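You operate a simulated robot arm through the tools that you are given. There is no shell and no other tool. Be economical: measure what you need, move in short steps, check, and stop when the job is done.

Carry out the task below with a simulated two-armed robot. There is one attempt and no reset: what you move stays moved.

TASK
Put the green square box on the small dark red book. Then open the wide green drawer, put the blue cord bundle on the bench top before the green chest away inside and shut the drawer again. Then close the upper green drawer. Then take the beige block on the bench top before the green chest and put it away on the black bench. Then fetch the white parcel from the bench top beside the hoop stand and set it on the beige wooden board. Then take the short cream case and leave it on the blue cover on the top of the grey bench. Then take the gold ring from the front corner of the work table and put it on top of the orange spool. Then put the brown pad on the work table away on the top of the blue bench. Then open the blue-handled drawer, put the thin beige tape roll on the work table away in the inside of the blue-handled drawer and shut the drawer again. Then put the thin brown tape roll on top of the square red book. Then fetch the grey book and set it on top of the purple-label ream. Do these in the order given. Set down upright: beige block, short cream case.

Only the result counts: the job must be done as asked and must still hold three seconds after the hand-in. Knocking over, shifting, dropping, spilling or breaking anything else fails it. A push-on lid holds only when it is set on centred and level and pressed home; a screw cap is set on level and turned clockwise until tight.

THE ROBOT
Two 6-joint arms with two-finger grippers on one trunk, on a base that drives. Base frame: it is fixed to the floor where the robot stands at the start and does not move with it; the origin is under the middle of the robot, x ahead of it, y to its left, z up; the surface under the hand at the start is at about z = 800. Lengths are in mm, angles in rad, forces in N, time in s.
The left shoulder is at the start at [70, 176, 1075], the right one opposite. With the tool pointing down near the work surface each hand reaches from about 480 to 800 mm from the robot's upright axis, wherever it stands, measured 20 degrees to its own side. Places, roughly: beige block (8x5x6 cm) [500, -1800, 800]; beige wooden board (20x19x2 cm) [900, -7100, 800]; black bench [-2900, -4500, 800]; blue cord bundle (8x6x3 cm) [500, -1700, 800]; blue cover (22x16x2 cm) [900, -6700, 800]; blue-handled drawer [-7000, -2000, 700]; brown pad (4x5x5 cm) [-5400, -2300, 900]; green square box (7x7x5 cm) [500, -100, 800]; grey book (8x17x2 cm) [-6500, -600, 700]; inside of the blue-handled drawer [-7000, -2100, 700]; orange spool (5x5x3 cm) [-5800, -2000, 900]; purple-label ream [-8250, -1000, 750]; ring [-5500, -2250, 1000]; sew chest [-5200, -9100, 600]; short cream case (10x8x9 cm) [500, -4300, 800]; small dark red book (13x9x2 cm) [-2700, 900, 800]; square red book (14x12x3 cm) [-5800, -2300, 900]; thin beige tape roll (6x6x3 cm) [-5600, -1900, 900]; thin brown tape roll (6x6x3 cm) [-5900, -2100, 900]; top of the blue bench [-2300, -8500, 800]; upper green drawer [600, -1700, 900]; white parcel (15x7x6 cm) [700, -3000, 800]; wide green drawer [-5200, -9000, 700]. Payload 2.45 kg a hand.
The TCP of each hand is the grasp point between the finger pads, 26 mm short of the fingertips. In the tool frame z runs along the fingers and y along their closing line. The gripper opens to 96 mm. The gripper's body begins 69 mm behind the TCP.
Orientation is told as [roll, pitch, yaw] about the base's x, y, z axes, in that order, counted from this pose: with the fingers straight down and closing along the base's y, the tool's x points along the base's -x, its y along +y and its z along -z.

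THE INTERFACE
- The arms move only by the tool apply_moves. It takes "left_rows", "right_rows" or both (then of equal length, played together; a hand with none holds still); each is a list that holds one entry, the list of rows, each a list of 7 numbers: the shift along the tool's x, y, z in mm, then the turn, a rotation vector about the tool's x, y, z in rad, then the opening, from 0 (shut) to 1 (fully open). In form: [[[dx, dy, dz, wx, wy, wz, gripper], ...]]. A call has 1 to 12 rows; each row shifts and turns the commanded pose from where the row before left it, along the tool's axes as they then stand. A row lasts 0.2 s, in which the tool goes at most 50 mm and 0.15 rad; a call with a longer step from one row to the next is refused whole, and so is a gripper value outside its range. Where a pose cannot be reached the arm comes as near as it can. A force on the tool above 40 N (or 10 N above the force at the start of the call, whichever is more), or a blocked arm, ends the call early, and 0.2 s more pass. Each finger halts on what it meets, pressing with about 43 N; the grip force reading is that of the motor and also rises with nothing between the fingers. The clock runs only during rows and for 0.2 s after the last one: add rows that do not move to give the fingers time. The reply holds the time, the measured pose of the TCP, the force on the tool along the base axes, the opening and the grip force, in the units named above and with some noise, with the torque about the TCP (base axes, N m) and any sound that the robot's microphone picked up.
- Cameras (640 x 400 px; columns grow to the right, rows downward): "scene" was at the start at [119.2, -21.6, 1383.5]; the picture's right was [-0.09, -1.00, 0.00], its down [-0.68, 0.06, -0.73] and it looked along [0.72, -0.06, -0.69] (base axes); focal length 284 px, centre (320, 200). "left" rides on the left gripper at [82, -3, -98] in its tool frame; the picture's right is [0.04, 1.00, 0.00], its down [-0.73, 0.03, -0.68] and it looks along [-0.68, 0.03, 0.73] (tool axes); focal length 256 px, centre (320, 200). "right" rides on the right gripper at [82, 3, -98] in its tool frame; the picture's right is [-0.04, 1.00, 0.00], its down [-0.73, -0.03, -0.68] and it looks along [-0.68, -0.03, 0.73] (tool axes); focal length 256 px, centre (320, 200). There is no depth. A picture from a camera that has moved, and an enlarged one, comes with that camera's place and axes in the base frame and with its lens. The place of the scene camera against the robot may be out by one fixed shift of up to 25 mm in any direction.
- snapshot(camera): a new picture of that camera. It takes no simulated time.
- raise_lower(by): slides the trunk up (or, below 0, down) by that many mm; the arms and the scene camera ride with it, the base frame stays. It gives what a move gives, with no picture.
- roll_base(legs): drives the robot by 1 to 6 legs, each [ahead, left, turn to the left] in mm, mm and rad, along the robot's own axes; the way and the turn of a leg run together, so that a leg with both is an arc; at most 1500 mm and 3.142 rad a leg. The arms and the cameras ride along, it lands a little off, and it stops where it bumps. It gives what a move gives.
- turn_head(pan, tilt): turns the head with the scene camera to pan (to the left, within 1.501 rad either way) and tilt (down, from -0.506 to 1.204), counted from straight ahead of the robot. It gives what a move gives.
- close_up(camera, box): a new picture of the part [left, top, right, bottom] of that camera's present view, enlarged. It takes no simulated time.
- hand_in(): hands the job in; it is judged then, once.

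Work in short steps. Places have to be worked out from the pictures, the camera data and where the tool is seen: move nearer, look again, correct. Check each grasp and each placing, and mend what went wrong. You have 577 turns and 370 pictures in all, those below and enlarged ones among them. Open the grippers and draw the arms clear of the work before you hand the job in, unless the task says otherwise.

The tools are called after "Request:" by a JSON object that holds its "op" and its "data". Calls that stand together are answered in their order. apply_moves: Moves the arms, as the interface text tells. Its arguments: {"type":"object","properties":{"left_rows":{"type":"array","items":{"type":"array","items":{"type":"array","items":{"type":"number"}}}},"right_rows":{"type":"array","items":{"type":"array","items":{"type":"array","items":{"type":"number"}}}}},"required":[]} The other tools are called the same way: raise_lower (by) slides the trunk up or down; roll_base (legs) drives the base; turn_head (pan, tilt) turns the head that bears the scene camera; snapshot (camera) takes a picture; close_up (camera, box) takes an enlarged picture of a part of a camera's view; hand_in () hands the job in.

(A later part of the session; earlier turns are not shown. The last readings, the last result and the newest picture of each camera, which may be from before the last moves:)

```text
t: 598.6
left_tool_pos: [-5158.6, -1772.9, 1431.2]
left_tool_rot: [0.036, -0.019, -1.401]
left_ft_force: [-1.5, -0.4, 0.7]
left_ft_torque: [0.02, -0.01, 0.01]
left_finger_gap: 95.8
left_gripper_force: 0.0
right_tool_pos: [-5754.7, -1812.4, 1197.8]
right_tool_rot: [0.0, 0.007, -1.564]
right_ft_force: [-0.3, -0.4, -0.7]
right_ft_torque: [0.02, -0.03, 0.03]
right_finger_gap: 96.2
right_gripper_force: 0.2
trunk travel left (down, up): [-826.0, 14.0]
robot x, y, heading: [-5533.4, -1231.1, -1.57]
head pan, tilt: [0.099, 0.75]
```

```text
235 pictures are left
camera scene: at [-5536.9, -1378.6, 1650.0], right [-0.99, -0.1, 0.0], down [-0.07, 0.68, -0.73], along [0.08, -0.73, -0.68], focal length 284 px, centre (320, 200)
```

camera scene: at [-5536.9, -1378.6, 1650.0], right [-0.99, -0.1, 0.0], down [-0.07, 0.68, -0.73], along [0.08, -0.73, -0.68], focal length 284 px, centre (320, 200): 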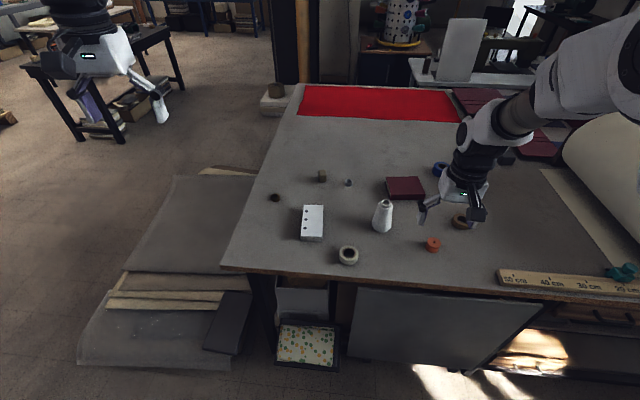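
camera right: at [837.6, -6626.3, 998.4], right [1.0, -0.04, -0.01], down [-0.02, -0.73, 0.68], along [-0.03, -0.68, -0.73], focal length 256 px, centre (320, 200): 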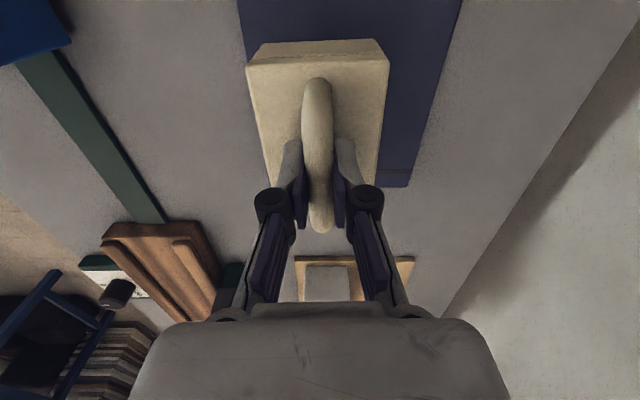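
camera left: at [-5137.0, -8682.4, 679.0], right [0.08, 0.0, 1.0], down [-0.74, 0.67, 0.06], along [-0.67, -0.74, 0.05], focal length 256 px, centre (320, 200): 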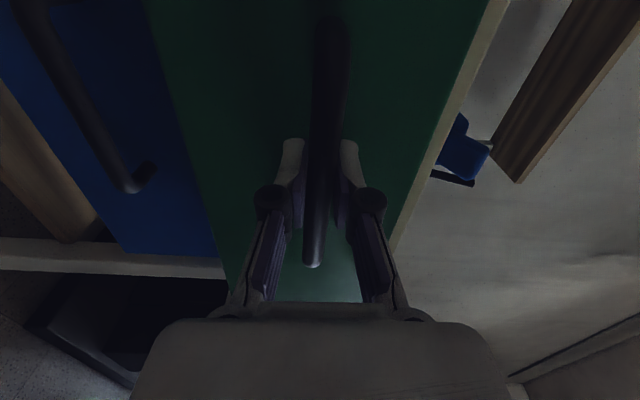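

Now all items are visible. I zoom to identify the ring, pad, spool and rolls.

Request:
{"op": "close_up", "data": {"camera": "scene", "box": [250, 150, 370, 280]}}

Request:
{"op": "close_up", "data": {"camera": "scene", "box": [340, 150, 500, 280]}}

```text
3.08 times, centred on (310, 215) of scene
camera zoom: at [-5536.9, -1378.6, 1650.0], right [-0.99, -0.1, 0.0], down [-0.07, 0.68, -0.73], along [0.08, -0.73, -0.68], focal length 873 px, centre (351, 154)
```

zoom: 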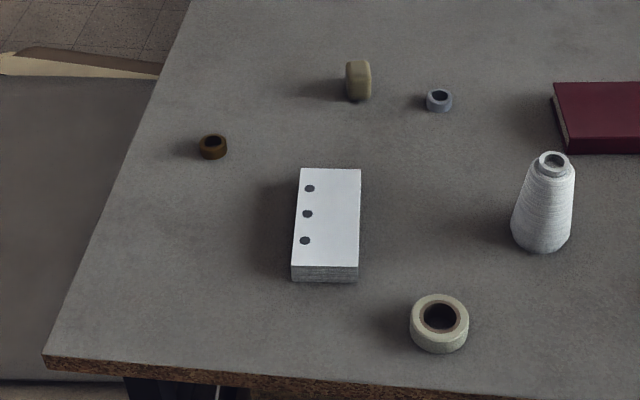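

```text
3.08 times, centred on (420, 215) of scene
camera zoom: at [-5536.9, -1378.6, 1650.0], right [-0.99, -0.1, 0.0], down [-0.07, 0.68, -0.73], along [0.08, -0.73, -0.68], focal length 873 px, centre (12, 154)
```

zoom: 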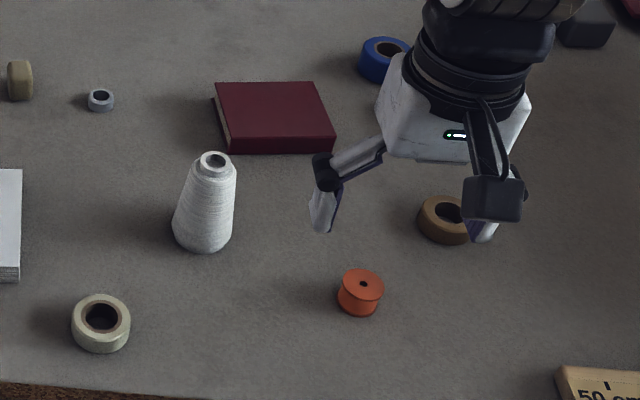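

The gold ring is at about [-5276, -2168], orange spool ≈[-5834, -1982]. I'll use the left hand: drive ahead 290, left 45, lower the trunk and look with the left camera.

Request:
{"op": "roll_base", "data": {"legs": [[280, 45, 0]]}}

Request:
{"op": "raise_lower", "data": {"by": -166}}

Request:
{"op": "snapshot", "data": {"camera": "left"}}

Request:
{"op": "snapshot", "data": {"camera": "scene"}}

```text
t: 600.5
left_tool_pos: [-5113.8, -2053.2, 1431.9]
left_tool_rot: [0.037, -0.021, -1.4]
left_ft_force: [0.4, -0.4, -0.3]
left_ft_torque: [-0.01, -0.01, 0.0]
left_finger_gap: 95.9
left_gripper_force: 0.0
right_tool_pos: [-5710.5, -2094.1, 1197.5]
right_tool_rot: [-0.001, 0.005, -1.562]
right_ft_force: [0.4, -1.5, -0.2]
right_ft_torque: [-0.01, 0.01, -0.01]
right_finger_gap: 95.9
right_gripper_force: 0.0
trunk travel left (down, up): [-826.0, 14.0]
robot x, y, heading: [-5485.7, -1519.8, -1.57]
head pan, tilt: [0.099, 0.75]
```

```text
t: 602.4
left_tool_pos: [-5113.3, -2056.6, 1264.5]
left_tool_rot: [0.036, -0.019, -1.399]
left_ft_force: [-0.3, 0.3, 0.3]
left_ft_torque: [0.02, -0.01, 0.0]
left_finger_gap: 96.0
left_gripper_force: 0.0
right_tool_pos: [-5708.2, -2095.3, 1030.6]
right_tool_rot: [0.0, 0.006, -1.564]
right_ft_force: [0.7, 0.1, -0.1]
right_ft_torque: [0.0, 0.02, -0.01]
right_finger_gap: 96.1
right_gripper_force: 0.0
trunk travel left (down, up): [-660.0, 180.0]
robot x, y, heading: [-5484.3, -1515.3, -1.567]
head pan, tilt: [0.099, 0.75]
```

```text
232 pictures are left
camera left: at [-5134.2, -1974.4, 1362.1], right [0.98, 0.21, 0.04], down [0.13, -0.71, 0.69], along [0.17, -0.67, -0.72], focal length 256 px, centre (320, 200)
```

left: 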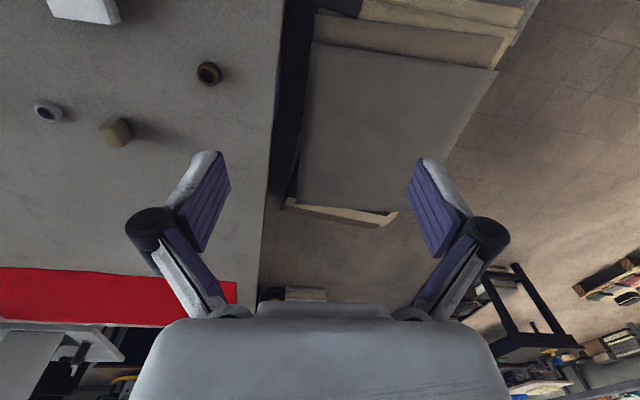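

```text
231 pictures are left
camera scene: at [-5492.4, -1662.4, 1484.1], right [-0.99, -0.1, 0.0], down [-0.07, 0.68, -0.73], along [0.08, -0.73, -0.68], focal length 284 px, centre (320, 200)
```

scene: 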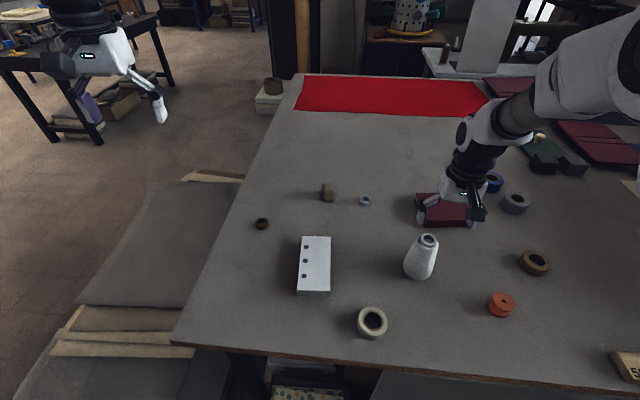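

The right hand is just above the white cone, so I lift it; the left hand goes over the ring ([-5269, -2146]).

Request:
{"op": "apply_moves", "data": {"left_rows": [[[-12, -34, 20, 0, 0, 0, 1], [-12, -34, 30, 0, 0, 0, 1], [-12, -34, 30, 0, 0, 0, 1], [-13, -34, 30, 0, 0, 0, 1], [-13, -33, 30, 0, 0, 0, 1], [0, 0, 0, 0.037, 0.02, 0.1, 1], [0, 0, 0, 0, 0, 0.07, 1], [0, 0, 0, 0, 0, 0, 1]]], "right_rows": [[[0, 0, -30, 0, 0, 0, 1], [0, 0, -30, 0, 0, 0, 1], [0, 0, -30, 0, 0, 0, 1], [0, 0, -30, 0, 0, 0, 1], [0, 0, 0, 0, 0, 0, 1], [0, 0, 0, 0, 0, 0, 1], [0, 0, 0, 0, 0, 0, 1], [0, 0, 0, 0, 0, 0, 1]]]}}

Request:
{"op": "snapshot", "data": {"camera": "left"}}

```text
t: 604.2
left_tool_pos: [-5144.1, -2069.7, 1086.0]
left_tool_rot: [0.013, -0.003, -1.48]
left_ft_force: [-0.6, 0.1, 0.1]
left_ft_torque: [-0.01, 0.0, -0.01]
left_finger_gap: 96.0
left_gripper_force: 0.1
left hand out of reach, approached as far as the arm can: row 1, 2, 3, 4, 5, 6, 7
right_tool_pos: [-5707.4, -2097.0, 1150.8]
right_tool_rot: [0.0, 0.009, -1.561]
right_ft_force: [0.1, 0.3, 0.1]
right_ft_torque: [-0.02, 0.03, -0.01]
right_finger_gap: 95.8
right_gripper_force: 0.1
trunk travel left (down, up): [-660.0, 180.0]
robot x, y, heading: [-5488.4, -1515.7, -1.569]
head pan, tilt: [0.099, 0.75]
```

```text
230 pictures are left
camera left: at [-5155.7, -1988.7, 1185.2], right [0.99, 0.13, 0.01], down [0.09, -0.73, 0.68], along [0.1, -0.67, -0.73], focal length 256 px, centre (320, 200)
```

left: 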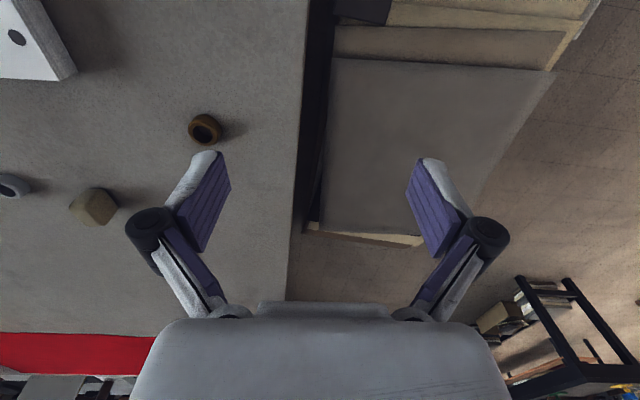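

The left arm seems stuck in an odd configuration from the drawer handling. I try to bring it back toward its original pose in small moves.

Request:
{"op": "apply_moves", "data": {"left_rows": [[[0, 0, -40, 0, 0, 0, 1], [0, 0, -40, 0, 0, 0, 1], [0, -30, 0, 0, 0, 0, 1], [0, -30, 0, 0, 0, 0, 1], [0, -30, 0, 0, 0, 0, 1], [0, -30, 0, 0, 0, 0, 1], [0, 0, 0, 0, 0, 0, 1]]]}}

Request:
{"op": "turn_head", "data": {"pan": 0.6, "tilt": 0.4}}

Request:
{"op": "snapshot", "data": {"camera": "scene"}}

```text
t: 605.8
left_tool_pos: [-5155.3, -2031.9, 1138.7]
left_tool_rot: [0.015, -0.006, -1.48]
left_ft_force: [-0.1, -0.4, 0.1]
left_ft_torque: [-0.03, -0.04, 0.03]
left_finger_gap: 96.1
left_gripper_force: 0.0
left hand out of reach, approached as far as the arm can: row 1, 2, 3, 4, 5, 6
right_tool_pos: [-5706.0, -2094.3, 1151.6]
right_tool_rot: [0.001, 0.006, -1.561]
right_ft_force: [0.4, -0.2, 0.0]
right_ft_torque: [0.0, 0.02, 0.0]
right_finger_gap: 95.8
right_gripper_force: 0.0
trunk travel left (down, up): [-660.0, 180.0]
robot x, y, heading: [-5487.2, -1515.0, -1.569]
head pan, tilt: [0.099, 0.75]
```

```text
t: 606.8
left_tool_pos: [-5155.9, -2030.2, 1137.4]
left_tool_rot: [0.015, -0.005, -1.48]
left_ft_force: [-0.3, -0.7, -0.2]
left_ft_torque: [0.03, 0.01, 0.02]
left_finger_gap: 96.1
left_gripper_force: 0.0
right_tool_pos: [-5706.8, -2095.4, 1151.9]
right_tool_rot: [0.0, 0.007, -1.561]
right_ft_force: [0.5, -0.9, -1.0]
right_ft_torque: [0.0, 0.0, -0.02]
right_finger_gap: 96.0
right_gripper_force: 0.1
trunk travel left (down, up): [-660.0, 180.0]
robot x, y, heading: [-5489.9, -1516.0, -1.566]
head pan, tilt: [0.6, 0.4]
```

```text
229 pictures are left
camera scene: at [-5448.5, -1656.4, 1515.1], right [-0.82, -0.57, 0.0], down [-0.22, 0.32, -0.92], along [0.52, -0.76, -0.39], focal length 284 px, centre (320, 200)
```

scene: 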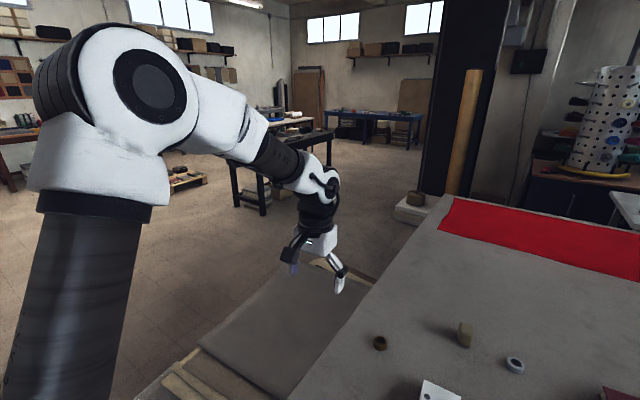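

I'll use the right hand instead: strafe left (+x) 345 so the ring is in its range.

Request:
{"op": "roll_base", "data": {"legs": [[0, 345, 0]]}}

Request:
{"op": "snapshot", "data": {"camera": "right"}}

```text
t: 609.2
left_tool_pos: [-4812.1, -2022.2, 1139.0]
left_tool_rot: [0.017, -0.004, -1.482]
left_ft_force: [0.6, 0.0, 0.4]
left_ft_torque: [0.01, -0.03, 0.01]
left_finger_gap: 95.9
left_gripper_force: 0.1
right_tool_pos: [-5365.0, -2086.7, 1152.4]
right_tool_rot: [0.001, 0.007, -1.564]
right_ft_force: [1.2, 0.1, -0.1]
right_ft_torque: [-0.03, 0.03, -0.01]
right_finger_gap: 96.0
right_gripper_force: 0.1
trunk travel left (down, up): [-660.0, 180.0]
robot x, y, heading: [-5144.9, -1505.1, -1.569]
head pan, tilt: [0.6, 0.4]
stopped in leg 1: the robot was blocked; the commanded pose is now the measured one
```

```text
228 pictures are left
camera right: at [-5362.0, -2004.7, 1251.3], right [1.0, -0.03, 0.0], down [-0.03, -0.74, 0.67], along [-0.02, -0.67, -0.74], focal length 256 px, centre (320, 200)
```

right: 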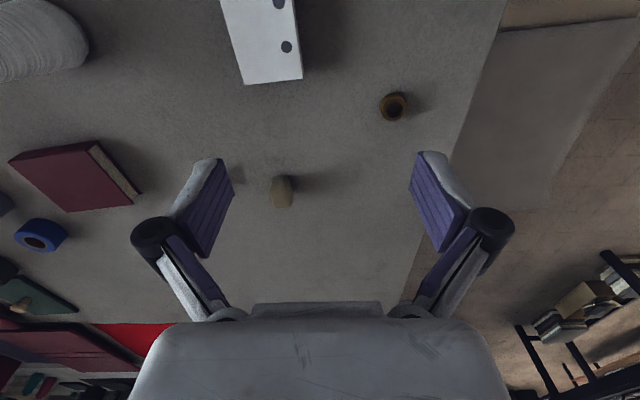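

The base got blocked at x≈-5145. I check what's on my left.

Request:
{"op": "turn_head", "data": {"pan": 0.6, "tilt": 0.9}}

Request:
{"op": "snapshot", "data": {"camera": "scene"}}

```text
t: 610.1
left_tool_pos: [-4813.4, -2024.8, 1137.8]
left_tool_rot: [0.016, -0.004, -1.482]
left_ft_force: [0.1, 0.3, -0.4]
left_ft_torque: [-0.03, -0.02, 0.02]
left_finger_gap: 96.0
left_gripper_force: 0.0
right_tool_pos: [-5364.3, -2084.9, 1151.5]
right_tool_rot: [0.0, 0.008, -1.565]
right_ft_force: [0.9, 0.7, 0.6]
right_ft_torque: [0.01, 0.01, 0.0]
right_finger_gap: 96.1
right_gripper_force: 0.0
trunk travel left (down, up): [-660.0, 180.0]
robot x, y, heading: [-5146.9, -1504.4, -1.565]
head pan, tilt: [0.6, 0.901]
```

```text
227 pictures are left
camera scene: at [-5115.2, -1634.1, 1472.2], right [-0.82, -0.57, 0.0], down [-0.44, 0.65, -0.62], along [0.35, -0.51, -0.78], focal length 284 px, centre (320, 200)
```

scene: 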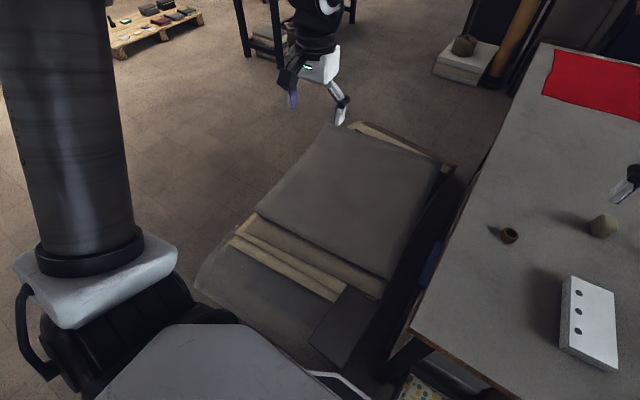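

It's the floor boards; no harm seen. The ring is 122 mm right of the base axis — I try reaching it from here.

Request:
{"op": "apply_moves", "data": {"right_rows": [[[-15, 24, 20, 0, 0, 0, 1], [-15, 24, 25, 0, 0, 0, 1], [-15, 25, 25, 0, 0, 0, 1], [-14, 25, 25, 0, 0, 0, 0.8], [0, 0, 30, 0, 0, 0, 0.6], [0, 0, 0, 0, 0, 0, 0.6]]]}}

Request:
{"op": "snapshot", "data": {"camera": "right"}}

```text
t: 611.5
left_tool_pos: [-4813.9, -2024.2, 1137.5]
left_tool_rot: [0.017, -0.005, -1.481]
left_ft_force: [-0.1, 0.3, -0.7]
left_ft_torque: [-0.03, 0.02, -0.02]
left_finger_gap: 95.9
left_gripper_force: 0.1
right_tool_pos: [-5268.9, -2145.3, 1024.7]
right_tool_rot: [0.0, 0.006, -1.565]
right_ft_force: [0.3, 0.7, -0.5]
right_ft_torque: [0.02, 0.0, -0.01]
right_finger_gap: 57.4
right_gripper_force: 0.1
trunk travel left (down, up): [-660.0, 180.0]
robot x, y, heading: [-5142.6, -1512.5, -1.569]
head pan, tilt: [0.6, 0.901]
```

```text
226 pictures are left
camera right: at [-5265.5, -2063.4, 1124.4], right [1.0, -0.03, 0.0], down [-0.03, -0.74, 0.67], along [-0.02, -0.67, -0.74], focal length 256 px, centre (320, 200)
```

right: 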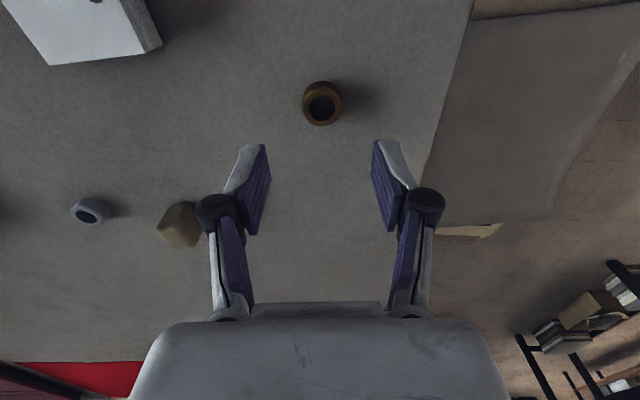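

Ring at [-5265, -2151], ø35, top z≈905. I centre and descend to z≈935.

Request:
{"op": "apply_moves", "data": {"right_rows": [[[-6, 4, 30, 0, 0, 0, 0.6], [0, 0, 30, 0, 0, 0, 0.6], [0, 0, 28, 0, 0, 0, 0.6], [0, 0, 0, 0, 0, 0, 0.6]]]}}

Request:
{"op": "snapshot", "data": {"camera": "right"}}

```text
t: 612.5
left_tool_pos: [-4813.4, -2023.3, 1137.8]
left_tool_rot: [0.015, -0.007, -1.482]
left_ft_force: [0.6, 0.2, -1.0]
left_ft_torque: [-0.03, 0.02, -0.01]
left_finger_gap: 95.9
left_gripper_force: 0.0
right_tool_pos: [-5263.5, -2148.4, 937.5]
right_tool_rot: [-0.001, 0.007, -1.564]
right_ft_force: [0.9, -0.1, -0.1]
right_ft_torque: [0.01, 0.03, -0.01]
right_finger_gap: 57.8
right_gripper_force: 0.0
trunk travel left (down, up): [-660.0, 180.0]
robot x, y, heading: [-5147.1, -1508.5, -1.567]
head pan, tilt: [0.6, 0.901]
```

```text
225 pictures are left
camera right: at [-5260.3, -2067.5, 1035.9], right [1.0, -0.03, 0.0], down [-0.03, -0.74, 0.67], along [-0.02, -0.67, -0.74], focal length 256 px, centre (320, 200)
```

right: 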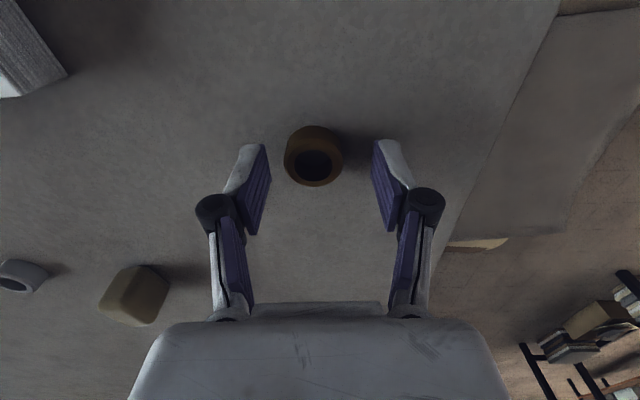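

Request:
{"op": "apply_moves", "data": {"right_rows": [[[-3, -2, 8, 0, 0, 0, 0.6], [0, 0, 7, 0, 0, 0, 0.6], [0, 0, 4, 0, 0, 0, 0.6], [0, 0, 0, 0, 0, 0, 0.6]]]}}

Request:
{"op": "snapshot", "data": {"camera": "right"}}

```text
t: 613.5
left_tool_pos: [-4813.3, -2021.7, 1139.2]
left_tool_rot: [0.015, -0.008, -1.481]
left_ft_force: [1.5, 0.1, 0.9]
left_ft_torque: [-0.05, 0.02, -0.02]
left_finger_gap: 96.1
left_gripper_force: 0.1
right_tool_pos: [-5263.8, -2150.0, 921.8]
right_tool_rot: [-0.002, -0.002, -1.564]
right_ft_force: [-2.8, -11.2, 26.8]
right_ft_torque: [-0.24, 0.47, 0.17]
right_finger_gap: 61.3
right_gripper_force: 11.5
trunk travel left (down, up): [-660.0, 180.0]
robot x, y, heading: [-5148.4, -1510.2, -1.566]
head pan, tilt: [0.6, 0.901]
```

```text
224 pictures are left
camera right: at [-5261.3, -2068.5, 1020.0], right [1.0, -0.03, 0.0], down [-0.03, -0.73, 0.68], along [-0.02, -0.68, -0.73], focal length 256 px, centre (320, 200)
```

right: 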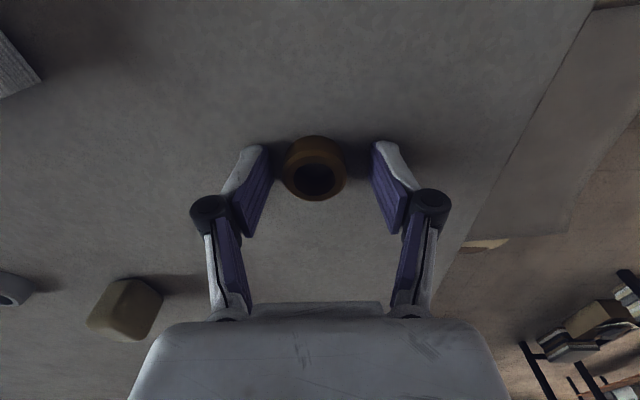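

The table is at z≈896. I rise 4 mm, close on the ring.

Request:
{"op": "apply_moves", "data": {"right_rows": [[[0, 0, -4, 0, 0, 0, 0.6], [0, 0, 0, 0, 0, 0, 0.5], [0, 0, 0, 0, 0, 0, 0.3], [0, 0, 0, 0, 0, 0, 0.3]]]}}

Request:
{"op": "apply_moves", "data": {"right_rows": [[[0, 0, 0, 0, 0, 0, 0.2], [0, 0, 0, 0, 0, 0, 0.1], [0, 0, 0, 0, 0, 0, 0.1]]]}}

Request:
{"op": "snapshot", "data": {"camera": "right"}}

```text
t: 614.5
left_tool_pos: [-4812.1, -2020.3, 1139.5]
left_tool_rot: [0.013, -0.009, -1.482]
left_ft_force: [-0.4, 0.0, -0.6]
left_ft_torque: [0.03, -0.01, 0.01]
left_finger_gap: 95.9
left_gripper_force: 0.1
right_tool_pos: [-5264.3, -2147.7, 925.5]
right_tool_rot: [0.001, 0.003, -1.563]
right_ft_force: [2.8, -1.0, 31.2]
right_ft_torque: [-0.19, -0.14, 0.05]
right_finger_gap: 32.4
right_gripper_force: 43.1
trunk travel left (down, up): [-660.0, 180.0]
robot x, y, heading: [-5148.4, -1508.1, -1.571]
head pan, tilt: [0.6, 0.901]
```

```text
t: 615.4
left_tool_pos: [-4811.3, -2020.2, 1139.1]
left_tool_rot: [0.013, -0.009, -1.482]
left_ft_force: [0.2, 0.1, 0.9]
left_ft_torque: [-0.04, 0.02, -0.02]
left_finger_gap: 96.0
left_gripper_force: 0.1
right_tool_pos: [-5264.3, -2148.4, 925.6]
right_tool_rot: [0.0, 0.003, -1.566]
right_ft_force: [4.9, -2.3, 32.9]
right_ft_torque: [-0.25, -0.17, 0.04]
right_finger_gap: 32.2
right_gripper_force: 42.9
trunk travel left (down, up): [-660.0, 180.0]
robot x, y, heading: [-5145.3, -1507.4, -1.567]
head pan, tilt: [0.6, 0.901]
```

```text
223 pictures are left
camera right: at [-5260.9, -2067.0, 1024.6], right [1.0, -0.03, 0.0], down [-0.03, -0.74, 0.68], along [-0.02, -0.68, -0.74], focal length 256 px, centre (320, 200)
```

right: 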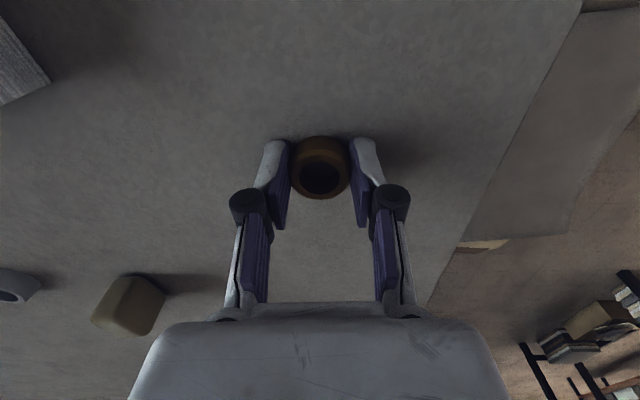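

Gripped (32 mm). I lift slowly.

Request:
{"op": "apply_moves", "data": {"right_rows": [[[0, 0, -3, 0, 0, 0, 0.1], [0, 0, -4, 0, 0, 0, 0.1], [0, 0, -6, 0, 0, 0, 0.1], [0, 0, -10, 0, 0, 0, 0.1], [0, 0, -20, 0, 0, 0, 0.1], [0, 0, -25, 0, 0, 0, 0.1], [0, 0, -25, 0, 0, 0, 0.1], [0, 0, 0, 0, 0, 0, 0.1]]]}}

Request:
{"op": "close_up", "data": {"camera": "right", "box": [200, 80, 440, 240]}}

```text
t: 617.1
left_tool_pos: [-4813.5, -2023.2, 1137.9]
left_tool_rot: [0.017, -0.004, -1.483]
left_ft_force: [-0.2, -0.6, 0.1]
left_ft_torque: [0.01, 0.03, 0.06]
left_finger_gap: 96.3
left_gripper_force: 0.0
right_tool_pos: [-5264.0, -2152.5, 1014.7]
right_tool_rot: [0.001, 0.008, -1.565]
right_ft_force: [0.3, 0.6, 0.2]
right_ft_torque: [0.01, 0.01, -0.01]
right_finger_gap: 32.3
right_gripper_force: 43.5
trunk travel left (down, up): [-660.0, 180.0]
robot x, y, heading: [-5145.5, -1505.7, -1.565]
head pan, tilt: [0.6, 0.901]
```

```text
2.50 times, centred on (320, 160) of right
camera zoom: at [-5261.1, -2072.3, 1114.3], right [1.0, -0.03, 0.0], down [-0.03, -0.74, 0.67], along [-0.02, -0.67, -0.74], focal length 640 px, centre (320, 300)
```

zoom: 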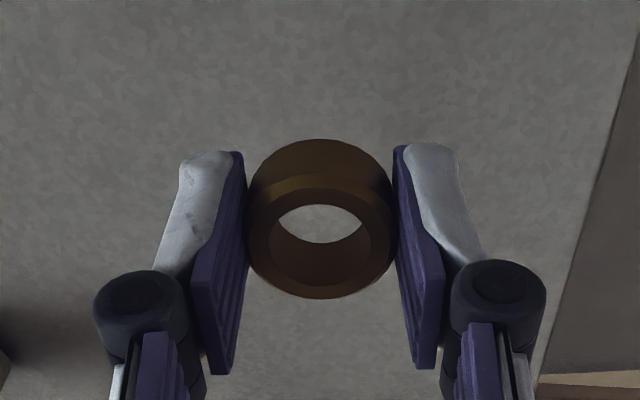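

Gold ring held. I raise it and shift the base right so the hand comes near the orange spool.

Request:
{"op": "apply_moves", "data": {"right_rows": [[[0, 0, -40, 0, 0, 0, 0.1], [0, 0, -40, 0, 0, 0, 0.1], [0, 0, -40, 0, 0, 0, 0.1], [0, 0, 0, 0, 0, 0, 0.1]]]}}

Request:
{"op": "roll_base", "data": {"legs": [[-100, -480, 0]]}}

Request:
{"op": "snapshot", "data": {"camera": "right"}}

```text
t: 618.1
left_tool_pos: [-4813.3, -2023.5, 1137.7]
left_tool_rot: [0.016, -0.005, -1.482]
left_ft_force: [0.2, 0.1, 0.2]
left_ft_torque: [0.01, 0.02, 0.0]
left_finger_gap: 96.3
left_gripper_force: 0.1
right_tool_pos: [-5265.2, -2154.0, 1133.0]
right_tool_rot: [0.0, 0.009, -1.566]
right_ft_force: [0.2, -1.3, -0.3]
right_ft_torque: [0.01, -0.03, 0.0]
right_finger_gap: 32.3
right_gripper_force: 42.5
trunk travel left (down, up): [-660.0, 180.0]
robot x, y, heading: [-5142.0, -1507.1, -1.566]
head pan, tilt: [0.6, 0.901]
```

```text
t: 621.1
left_tool_pos: [-5308.2, -1930.3, 1138.0]
left_tool_rot: [0.017, -0.004, -1.496]
left_ft_force: [-0.5, -0.1, -1.0]
left_ft_torque: [0.0, -0.04, 0.05]
left_finger_gap: 96.0
left_gripper_force: 0.1
right_tool_pos: [-5761.2, -2053.4, 1133.1]
right_tool_rot: [0.001, 0.009, -1.579]
right_ft_force: [-0.5, 0.6, 0.2]
right_ft_torque: [0.01, 0.01, 0.0]
right_finger_gap: 32.1
right_gripper_force: 42.6
trunk travel left (down, up): [-660.0, 180.0]
robot x, y, heading: [-5631.9, -1408.7, -1.584]
head pan, tilt: [0.6, 0.901]
```

```text
221 pictures are left
camera right: at [-5757.0, -1972.9, 1231.6], right [1.0, -0.05, 0.0], down [-0.04, -0.74, 0.67], along [-0.03, -0.67, -0.74], focal length 256 px, centre (320, 200)
```

right: 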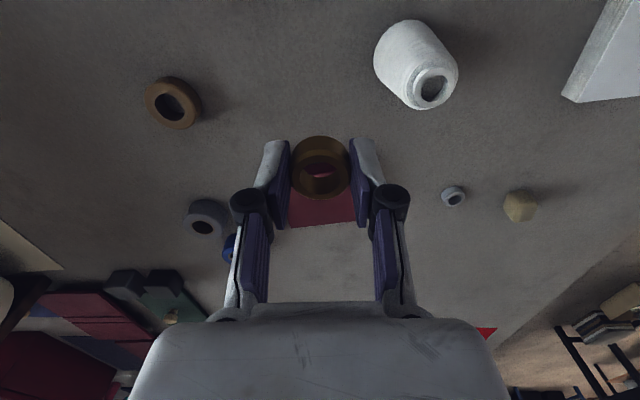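

I move the hand over the spool's estimated place [-5834, -1982].

Request:
{"op": "apply_moves", "data": {"right_rows": [[[24, -24, 0, 0, 0, 0, 0.1], [24, -24, 0, 0, 0, 0, 0.1], [23, -25, 0, 0, 0, 0, 0.1], [0, 0, 0, 0, 0, 0, 0.1]]]}}

Request:
{"op": "snapshot", "data": {"camera": "right"}}

```text
t: 622.1
left_tool_pos: [-5307.3, -1930.1, 1136.8]
left_tool_rot: [0.017, -0.005, -1.498]
left_ft_force: [0.1, 1.0, -0.3]
left_ft_torque: [0.01, 0.02, 0.0]
left_finger_gap: 96.3
left_gripper_force: 0.0
right_tool_pos: [-5832.9, -1981.0, 1134.0]
right_tool_rot: [-0.001, 0.007, -1.579]
right_ft_force: [-1.1, 0.3, -0.6]
right_ft_torque: [0.01, 0.01, -0.01]
right_finger_gap: 32.2
right_gripper_force: 43.3
trunk travel left (down, up): [-660.0, 180.0]
robot x, y, heading: [-5632.9, -1407.1, -1.587]
head pan, tilt: [0.6, 0.901]
```

```text
220 pictures are left
camera right: at [-5828.2, -1900.2, 1233.4], right [1.0, -0.05, 0.0], down [-0.04, -0.74, 0.67], along [-0.03, -0.67, -0.74], focal length 256 px, centre (320, 200)
```

right: 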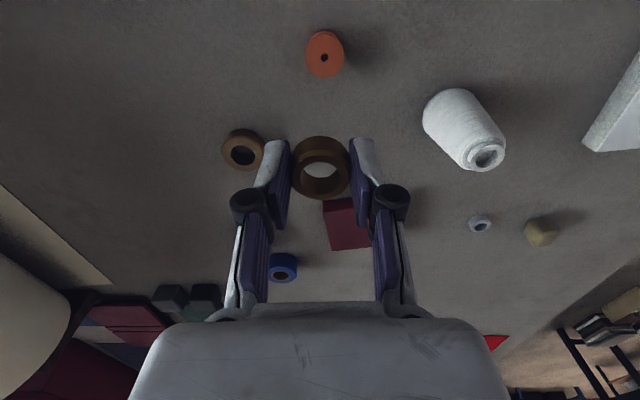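

Spool top centre ≈[-5826, -1971], ø41. I adjust and descend to ~1000.

Request:
{"op": "apply_moves", "data": {"right_rows": [[[12, 7, 30, 0, 0, 0, 0.1], [0, 0, 40, 0, 0, 0, 0.1], [0, 0, 40, 0, 0, 0, 0.1], [0, 0, 25, 0, 0, 0, 0.1], [0, 0, 0, 0, 0, 0, 0.1]]]}}

Request:
{"op": "close_up", "data": {"camera": "right", "box": [200, 60, 440, 220]}}

```text
t: 623.3
left_tool_pos: [-5308.5, -1928.7, 1138.8]
left_tool_rot: [0.016, -0.007, -1.497]
left_ft_force: [-0.2, -0.5, 0.2]
left_ft_torque: [0.0, 0.0, 0.01]
left_finger_gap: 95.7
left_gripper_force: 0.1
right_tool_pos: [-5828.1, -1966.7, 995.9]
right_tool_rot: [-0.001, 0.008, -1.578]
right_ft_force: [-0.2, 0.6, -0.4]
right_ft_torque: [0.03, 0.03, 0.01]
right_finger_gap: 32.1
right_gripper_force: 43.1
trunk travel left (down, up): [-660.0, 180.0]
robot x, y, heading: [-5629.7, -1409.6, -1.583]
head pan, tilt: [0.6, 0.901]
```

```text
2.50 times, centred on (320, 140) of right
camera zoom: at [-5822.2, -1885.7, 1095.3], right [1.0, -0.05, 0.0], down [-0.04, -0.74, 0.67], along [-0.03, -0.67, -0.74], focal length 640 px, centre (320, 350)
```

zoom: 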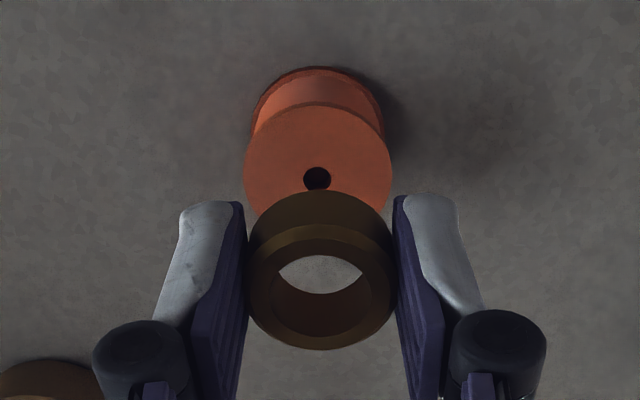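

Ring and spool are aligned within 2 mm; spool top z≈932. I lower toward contact.

Request:
{"op": "apply_moves", "data": {"right_rows": [[[-2, 0, 15, 0, 0, 0, 0.1], [0, 0, 12, 0, 0, 0, 0.1], [0, 0, 3, 0, 0, 0, 0.1], [0, 0, 0, 0, 0, 0, 0.1]]]}}

Request:
{"op": "close_up", "data": {"camera": "right", "box": [200, 60, 440, 220]}}

```text
t: 624.3
left_tool_pos: [-5306.7, -1929.7, 1138.2]
left_tool_rot: [0.015, -0.007, -1.496]
left_ft_force: [1.2, 0.0, -0.8]
left_ft_torque: [0.01, 0.0, 0.03]
left_finger_gap: 96.0
left_gripper_force: 0.1
right_tool_pos: [-5826.1, -1971.5, 966.7]
right_tool_rot: [0.001, 0.007, -1.58]
right_ft_force: [-0.2, 0.1, -0.8]
right_ft_torque: [-0.01, -0.04, -0.06]
right_finger_gap: 32.2
right_gripper_force: 42.9
trunk travel left (down, up): [-660.0, 180.0]
robot x, y, heading: [-5631.3, -1407.9, -1.587]
head pan, tilt: [0.6, 0.901]
```

```text
2.50 times, centred on (320, 140) of right
camera zoom: at [-5821.9, -1890.3, 1066.2], right [1.0, -0.05, 0.0], down [-0.04, -0.74, 0.67], along [-0.03, -0.67, -0.74], focal length 640 px, centre (320, 350)
```

zoom: 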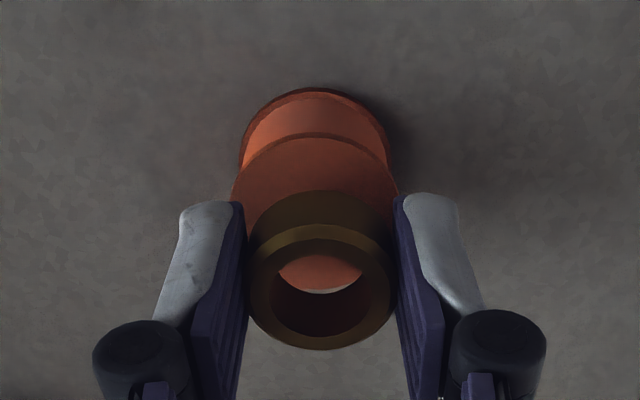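

Ring appears ~5 mm too far from me; I shift it back 5 and lower in 2 mm steps.

Request:
{"op": "apply_moves", "data": {"right_rows": [[[5, 0, 0, 0, 0, 0, 0.1], [0, 0, 2, 0, 0, 0, 0.1], [0, 0, 2, 0, 0, 0, 0.1], [0, 0, 0, 0, 0, 0, 0.1]]]}}

Request:
{"op": "close_up", "data": {"camera": "right", "box": [200, 60, 440, 220]}}

```text
t: 625.3
left_tool_pos: [-5308.5, -1929.7, 1138.4]
left_tool_rot: [0.016, -0.005, -1.498]
left_ft_force: [-0.6, 0.3, -0.1]
left_ft_torque: [0.0, 0.0, 0.01]
left_finger_gap: 96.1
left_gripper_force: 0.0
right_tool_pos: [-5826.1, -1965.8, 963.4]
right_tool_rot: [-0.001, 0.005, -1.579]
right_ft_force: [-0.4, 0.3, 0.1]
right_ft_torque: [-0.04, 0.03, 0.0]
right_finger_gap: 32.2
right_gripper_force: 42.5
trunk travel left (down, up): [-660.0, 180.0]
robot x, y, heading: [-5630.2, -1408.0, -1.583]
head pan, tilt: [0.6, 0.901]
```

```text
2.50 times, centred on (320, 140) of right
camera zoom: at [-5821.4, -1885.2, 1063.0], right [1.0, -0.05, 0.0], down [-0.04, -0.74, 0.67], along [-0.03, -0.67, -0.74], focal length 640 px, centre (320, 350)
```

zoom: 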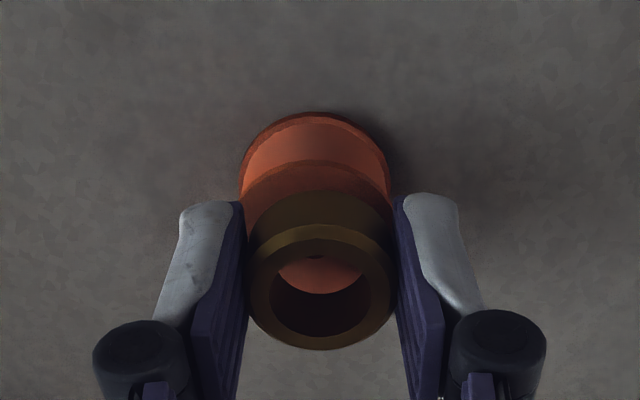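

Request:
{"op": "apply_moves", "data": {"right_rows": [[[-2, 0, 2, 0, 0, 0, 0.1], [0, 0, 1, 0, 0, 0, 0.1], [0, 0, 0, 0, 0, 0, 0.1]]]}}

```text
t: 626.1
left_tool_pos: [-5307.2, -1929.4, 1138.4]
left_tool_rot: [0.016, -0.005, -1.496]
left_ft_force: [0.2, -0.3, 0.3]
left_ft_torque: [-0.06, 0.01, 0.0]
left_finger_gap: 95.9
left_gripper_force: 0.1
right_tool_pos: [-5825.9, -1968.5, 960.5]
right_tool_rot: [-0.001, 0.006, -1.579]
right_ft_force: [0.6, -0.5, -0.4]
right_ft_torque: [0.02, 0.01, -0.04]
right_finger_gap: 32.1
right_gripper_force: 42.4
trunk travel left (down, up): [-660.0, 180.0]
robot x, y, heading: [-5630.6, -1410.6, -1.586]
head pan, tilt: [0.6, 0.901]
```

Request:
{"op": "apply_moves", "data": {"right_rows": [[[0, 0, 2, 0, 0, 0, 0.1], [0, 0, 0, 0, 0, 0, 0.1]]]}}

```text
t: 626.7
left_tool_pos: [-5308.2, -1930.1, 1138.2]
left_tool_rot: [0.015, -0.005, -1.497]
left_ft_force: [-0.4, 0.2, 0.1]
left_ft_torque: [-0.01, -0.01, 0.03]
left_finger_gap: 95.9
left_gripper_force: 0.1
right_tool_pos: [-5827.4, -1967.6, 958.6]
right_tool_rot: [0.0, 0.006, -1.58]
right_ft_force: [-0.1, -0.2, -0.1]
right_ft_torque: [-0.01, 0.0, 0.02]
right_finger_gap: 32.3
right_gripper_force: 42.6
trunk travel left (down, up): [-660.0, 180.0]
robot x, y, heading: [-5633.1, -1405.9, -1.589]
head pan, tilt: [0.6, 0.901]
```

Request:
{"op": "apply_moves", "data": {"right_rows": [[[0, 0, 2, 0, 0, 0, 0.1], [0, 0, 0, 0, 0, 0, 0.1]]]}}

Request:
{"op": "close_up", "data": {"camera": "right", "box": [200, 60, 440, 220]}}

```text
t: 627.3
left_tool_pos: [-5307.6, -1929.6, 1137.2]
left_tool_rot: [0.016, -0.006, -1.497]
left_ft_force: [-0.4, 0.7, -0.8]
left_ft_torque: [-0.02, 0.0, -0.01]
left_finger_gap: 96.1
left_gripper_force: 0.1
right_tool_pos: [-5827.2, -1966.8, 957.0]
right_tool_rot: [0.001, 0.006, -1.579]
right_ft_force: [-0.2, 0.2, -0.5]
right_ft_torque: [0.0, 0.02, -0.01]
right_finger_gap: 32.0
right_gripper_force: 43.3
trunk travel left (down, up): [-660.0, 180.0]
robot x, y, heading: [-5630.1, -1408.0, -1.58]
head pan, tilt: [0.6, 0.901]
```

```text
2.50 times, centred on (320, 140) of right
camera zoom: at [-5822.1, -1886.8, 1056.0], right [1.0, -0.05, 0.0], down [-0.04, -0.74, 0.67], along [-0.03, -0.67, -0.74], focal length 640 px, centre (320, 350)
```

zoom: 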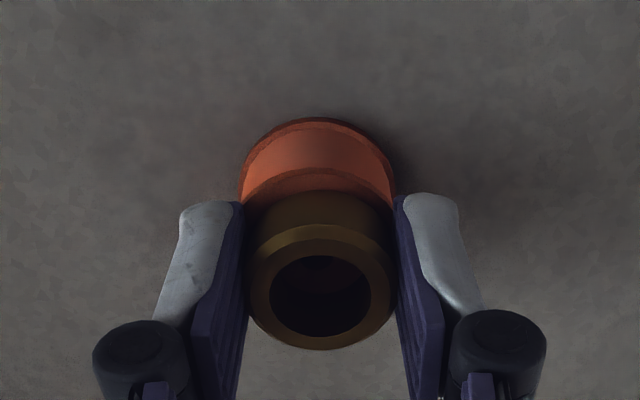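

Request:
{"op": "apply_moves", "data": {"right_rows": [[[0, 0, 2, 0, 0, 0, 0.1], [0, 0, 0, 0, 0, 0, 0.1]]]}}

```text
t: 627.9
left_tool_pos: [-5308.0, -1929.4, 1137.3]
left_tool_rot: [0.014, -0.005, -1.498]
left_ft_force: [0.6, -0.5, 0.6]
left_ft_torque: [0.0, 0.01, 0.0]
left_finger_gap: 95.9
left_gripper_force: 0.0
right_tool_pos: [-5828.0, -1967.8, 955.3]
right_tool_rot: [0.001, 0.008, -1.581]
right_ft_force: [0.8, 1.4, 2.8]
right_ft_torque: [0.03, 0.0, 0.01]
right_finger_gap: 32.3
right_gripper_force: 43.0
trunk travel left (down, up): [-660.0, 180.0]
robot x, y, heading: [-5632.9, -1411.5, -1.584]
head pan, tilt: [0.6, 0.901]
```

Contact. I press 1 mm more, then open gently.

Request:
{"op": "apply_moves", "data": {"right_rows": [[[0, 0, 1, 0, 0, 0, 0.1], [0, 0, 0, 0, 0, 0, 0.35], [0, 0, 0, 0, 0, 0, 0.38], [0, 0, 0, 0, 0, 0, 0.42], [0, 0, 0, 0, 0, 0, 0.5], [0, 0, 0, 0, 0, 0, 0.5], [0, 0, -10, 0, 0, 0, 0.5], [0, 0, -25, 0, 0, 0, 0.5], [0, 0, -30, 0, 0, 0, 0.5], [0, 0, 0, 0, 0, 0, 0.5]]]}}

Request:
{"op": "close_up", "data": {"camera": "right", "box": [200, 20, 440, 180]}}

```text
t: 630.1
left_tool_pos: [-5308.1, -1930.1, 1137.2]
left_tool_rot: [0.017, -0.007, -1.497]
left_ft_force: [0.4, 0.1, -0.6]
left_ft_torque: [0.06, -0.02, 0.02]
left_finger_gap: 95.8
left_gripper_force: 0.1
right_tool_pos: [-5827.3, -1967.5, 1019.0]
right_tool_rot: [0.0, 0.01, -1.581]
right_ft_force: [0.3, 0.0, 0.2]
right_ft_torque: [-0.01, 0.0, -0.01]
right_finger_gap: 48.0
right_gripper_force: 0.0
trunk travel left (down, up): [-660.0, 180.0]
robot x, y, heading: [-5632.5, -1408.6, -1.584]
head pan, tilt: [0.6, 0.901]
```

```text
2.50 times, centred on (320, 100) of right
camera zoom: at [-5822.5, -1887.3, 1118.2], right [1.0, -0.05, 0.0], down [-0.04, -0.74, 0.67], along [-0.03, -0.67, -0.74], focal length 640 px, centre (320, 450)
```

zoom: 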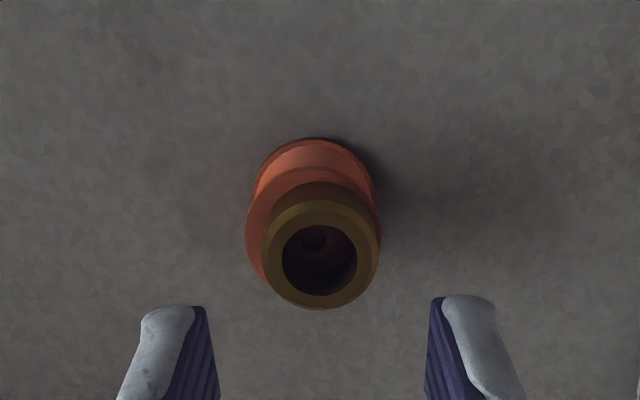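

The ring rests on the spool. Next the brown pad at ≈[-5441, -2281]: I raise the hand and shift the base left along the line already driven.

Request:
{"op": "apply_moves", "data": {"right_rows": [[[0, 0, -40, 0, 0, 0, 0.5], [0, 0, -40, 0, 0, 0, 0.7], [0, 0, -40, 0, 0, 0, 0.8], [0, 0, 0, 0, 0, 0, 0.8]]]}}

Request:
{"op": "roll_base", "data": {"legs": [[0, 375, 0.013], [100, 0, 0]]}}

Request:
{"op": "snapshot", "data": {"camera": "right"}}

```text
t: 631.1
left_tool_pos: [-5308.1, -1930.9, 1137.6]
left_tool_rot: [0.016, -0.003, -1.498]
left_ft_force: [0.6, -0.5, -0.5]
left_ft_torque: [0.01, -0.03, 0.02]
left_finger_gap: 96.1
left_gripper_force: 0.0
right_tool_pos: [-5828.7, -1968.8, 1140.2]
right_tool_rot: [0.0, 0.008, -1.581]
right_ft_force: [-0.1, 0.2, 0.1]
right_ft_torque: [0.02, 0.0, 0.01]
right_finger_gap: 76.6
right_gripper_force: 0.1
trunk travel left (down, up): [-660.0, 180.0]
robot x, y, heading: [-5630.4, -1408.3, -1.589]
head pan, tilt: [0.6, 0.901]
```

```text
t: 634.2
left_tool_pos: [-4921.5, -2028.7, 1138.5]
left_tool_rot: [0.016, -0.007, -1.487]
left_ft_force: [-0.2, -0.4, -0.2]
left_ft_torque: [0.03, 0.01, -0.02]
left_finger_gap: 96.0
left_gripper_force: 0.0
right_tool_pos: [-5443.6, -2072.7, 1141.4]
right_tool_rot: [-0.001, 0.008, -1.571]
right_ft_force: [0.3, 0.0, -0.4]
right_ft_torque: [-0.04, 0.0, -0.02]
right_finger_gap: 76.9
right_gripper_force: 0.1
trunk travel left (down, up): [-660.0, 180.0]
robot x, y, heading: [-5255.8, -1513.3, -1.57]
head pan, tilt: [0.6, 0.901]
```

```text
214 pictures are left
camera right: at [-5439.1, -1991.5, 1239.7], right [1.0, -0.04, 0.0], down [-0.03, -0.74, 0.67], along [-0.03, -0.67, -0.74], focal length 256 px, centre (320, 200)
```

right: 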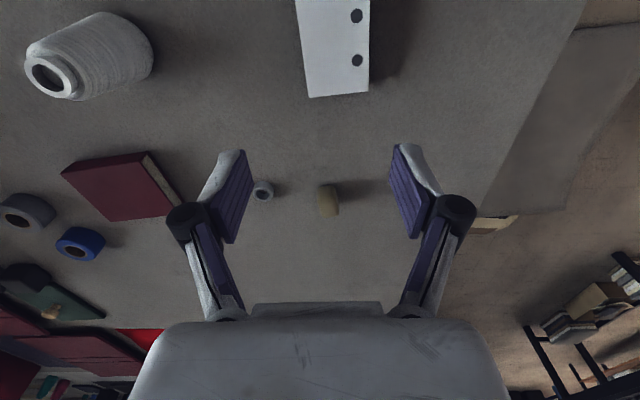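

Pad at ≈[-5438, -2275], ~36 mm wide. I extend toward it.

Request:
{"op": "apply_moves", "data": {"right_rows": [[[-35, 1, 10, 0, 0, 0, 0.8], [-40, 1, 20, 0, 0, 0, 0.8], [-40, 1, 20, 0, 0, 0, 0.8], [-40, 1, 20, 0, 0, 0, 0.8], [-25, 1, 30, 0, 0, 0, 0.8], [0, 0, 0, 0, 0, 0, 0.8]]]}}

Request:
{"op": "snapshot", "data": {"camera": "right"}}

```text
t: 635.6
left_tool_pos: [-4922.4, -2028.2, 1139.4]
left_tool_rot: [0.017, -0.006, -1.487]
left_ft_force: [-0.1, 0.4, -0.3]
left_ft_torque: [-0.04, -0.02, 0.01]
left_finger_gap: 96.3
left_gripper_force: 0.0
right_tool_pos: [-5439.7, -2254.1, 1039.8]
right_tool_rot: [0.0, 0.006, -1.571]
right_ft_force: [0.8, -0.6, 0.4]
right_ft_torque: [0.01, 0.05, 0.01]
right_finger_gap: 76.8
right_gripper_force: 0.2
trunk travel left (down, up): [-660.0, 180.0]
robot x, y, heading: [-5248.0, -1507.5, -1.578]
head pan, tilt: [0.6, 0.901]
```

```text
213 pictures are left
camera right: at [-5435.3, -2173.2, 1139.1], right [1.0, -0.04, 0.0], down [-0.03, -0.74, 0.67], along [-0.03, -0.67, -0.74], focal length 256 px, centre (320, 200)
```

right: 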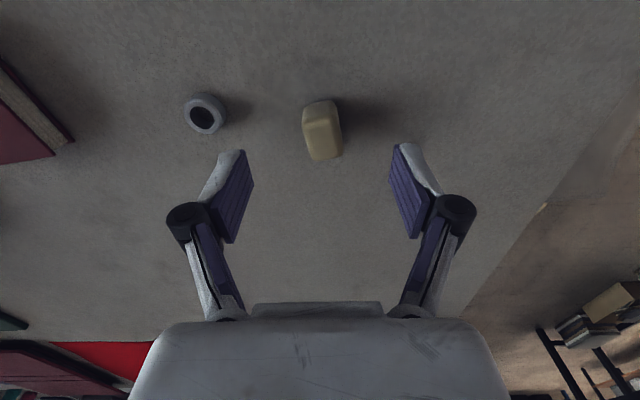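

I align over the pad and descend.

Request:
{"op": "apply_moves", "data": {"right_rows": [[[-12, 1, 25, 0, 0, 0, 0.8], [-12, 1, 30, 0, 0, 0, 0.8], [0, 0, 30, 0, 0, 0, 0.8], [0, 0, 0, 0, 0, 0, 0.8]]]}}

Request:
{"op": "snapshot", "data": {"camera": "right"}}

```text
t: 636.6
left_tool_pos: [-4922.7, -2029.1, 1137.4]
left_tool_rot: [0.016, -0.004, -1.487]
left_ft_force: [-0.3, -0.1, -0.2]
left_ft_torque: [-0.03, -0.03, 0.0]
left_finger_gap: 95.8
left_gripper_force: 0.0
right_tool_pos: [-5438.8, -2266.3, 952.3]
right_tool_rot: [0.001, 0.004, -1.57]
right_ft_force: [0.8, -0.7, 0.2]
right_ft_torque: [0.05, 0.01, 0.02]
right_finger_gap: 76.7
right_gripper_force: 0.1
right hand out of reach, approached as far as the arm can: row 2
trunk travel left (down, up): [-660.0, 180.0]
robot x, y, heading: [-5250.5, -1510.3, -1.574]
head pan, tilt: [0.6, 0.901]
```

```text
212 pictures are left
camera right: at [-5434.7, -2184.9, 1051.4], right [1.0, -0.04, 0.0], down [-0.03, -0.74, 0.67], along [-0.03, -0.67, -0.74], focal length 256 px, centre (320, 200)
```

right: 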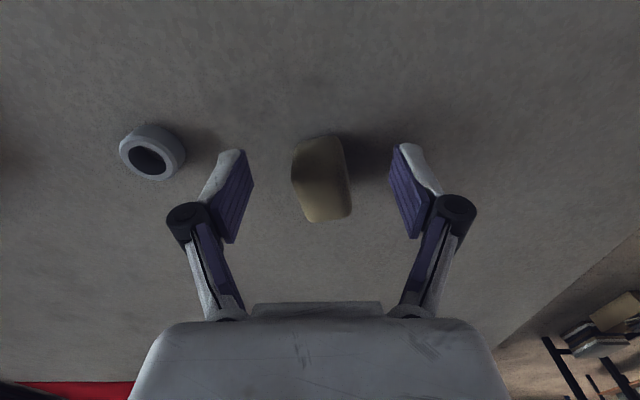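

Short by ~12 mm at the reach limit; I tilt the tool 0.15 rad forward to gain reach, then finish the approach.

Request:
{"op": "apply_moves", "data": {"right_rows": [[[0, 0, 0, 0, -0.15, 0, 0.8], [-8.6, 0, 10, 0, 0, 0, 0.8], [0, 0, 13, 0, 0, 0, 0.8], [0, 0, 0, 0, 0, 0, 0.8]]]}}

Request:
{"op": "snapshot", "data": {"camera": "right"}}

```text
t: 637.6
left_tool_pos: [-4921.1, -2029.5, 1136.4]
left_tool_rot: [0.016, -0.006, -1.486]
left_ft_force: [0.3, 0.5, 0.0]
left_ft_torque: [0.01, -0.02, -0.02]
left_finger_gap: 96.0
left_gripper_force: 0.0
right_tool_pos: [-5436.3, -2295.5, 935.4]
right_tool_rot: [0.0, -0.142, -1.571]
right_ft_force: [-0.3, 0.1, 1.2]
right_ft_torque: [-0.03, -0.02, -0.03]
right_finger_gap: 76.9
right_gripper_force: 0.0
right hand out of reach, approached as far as the arm can: row 1, 2
trunk travel left (down, up): [-660.0, 180.0]
robot x, y, heading: [-5251.7, -1506.5, -1.574]
head pan, tilt: [0.6, 0.901]
```

```text
211 pictures are left
camera right: at [-5431.4, -2201.0, 1021.5], right [1.0, -0.04, 0.01], down [-0.03, -0.63, 0.78], along [-0.03, -0.78, -0.63], focal length 256 px, centre (320, 200)
```

right: 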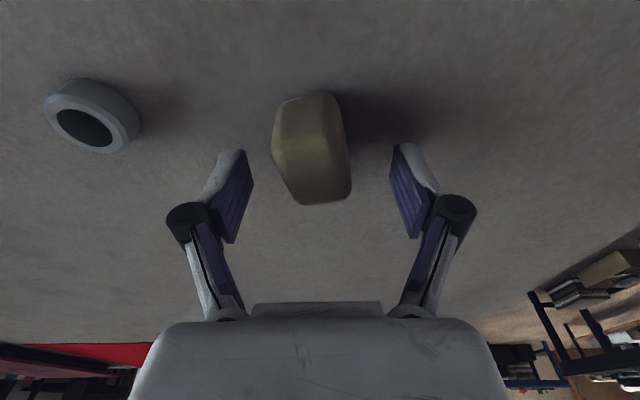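

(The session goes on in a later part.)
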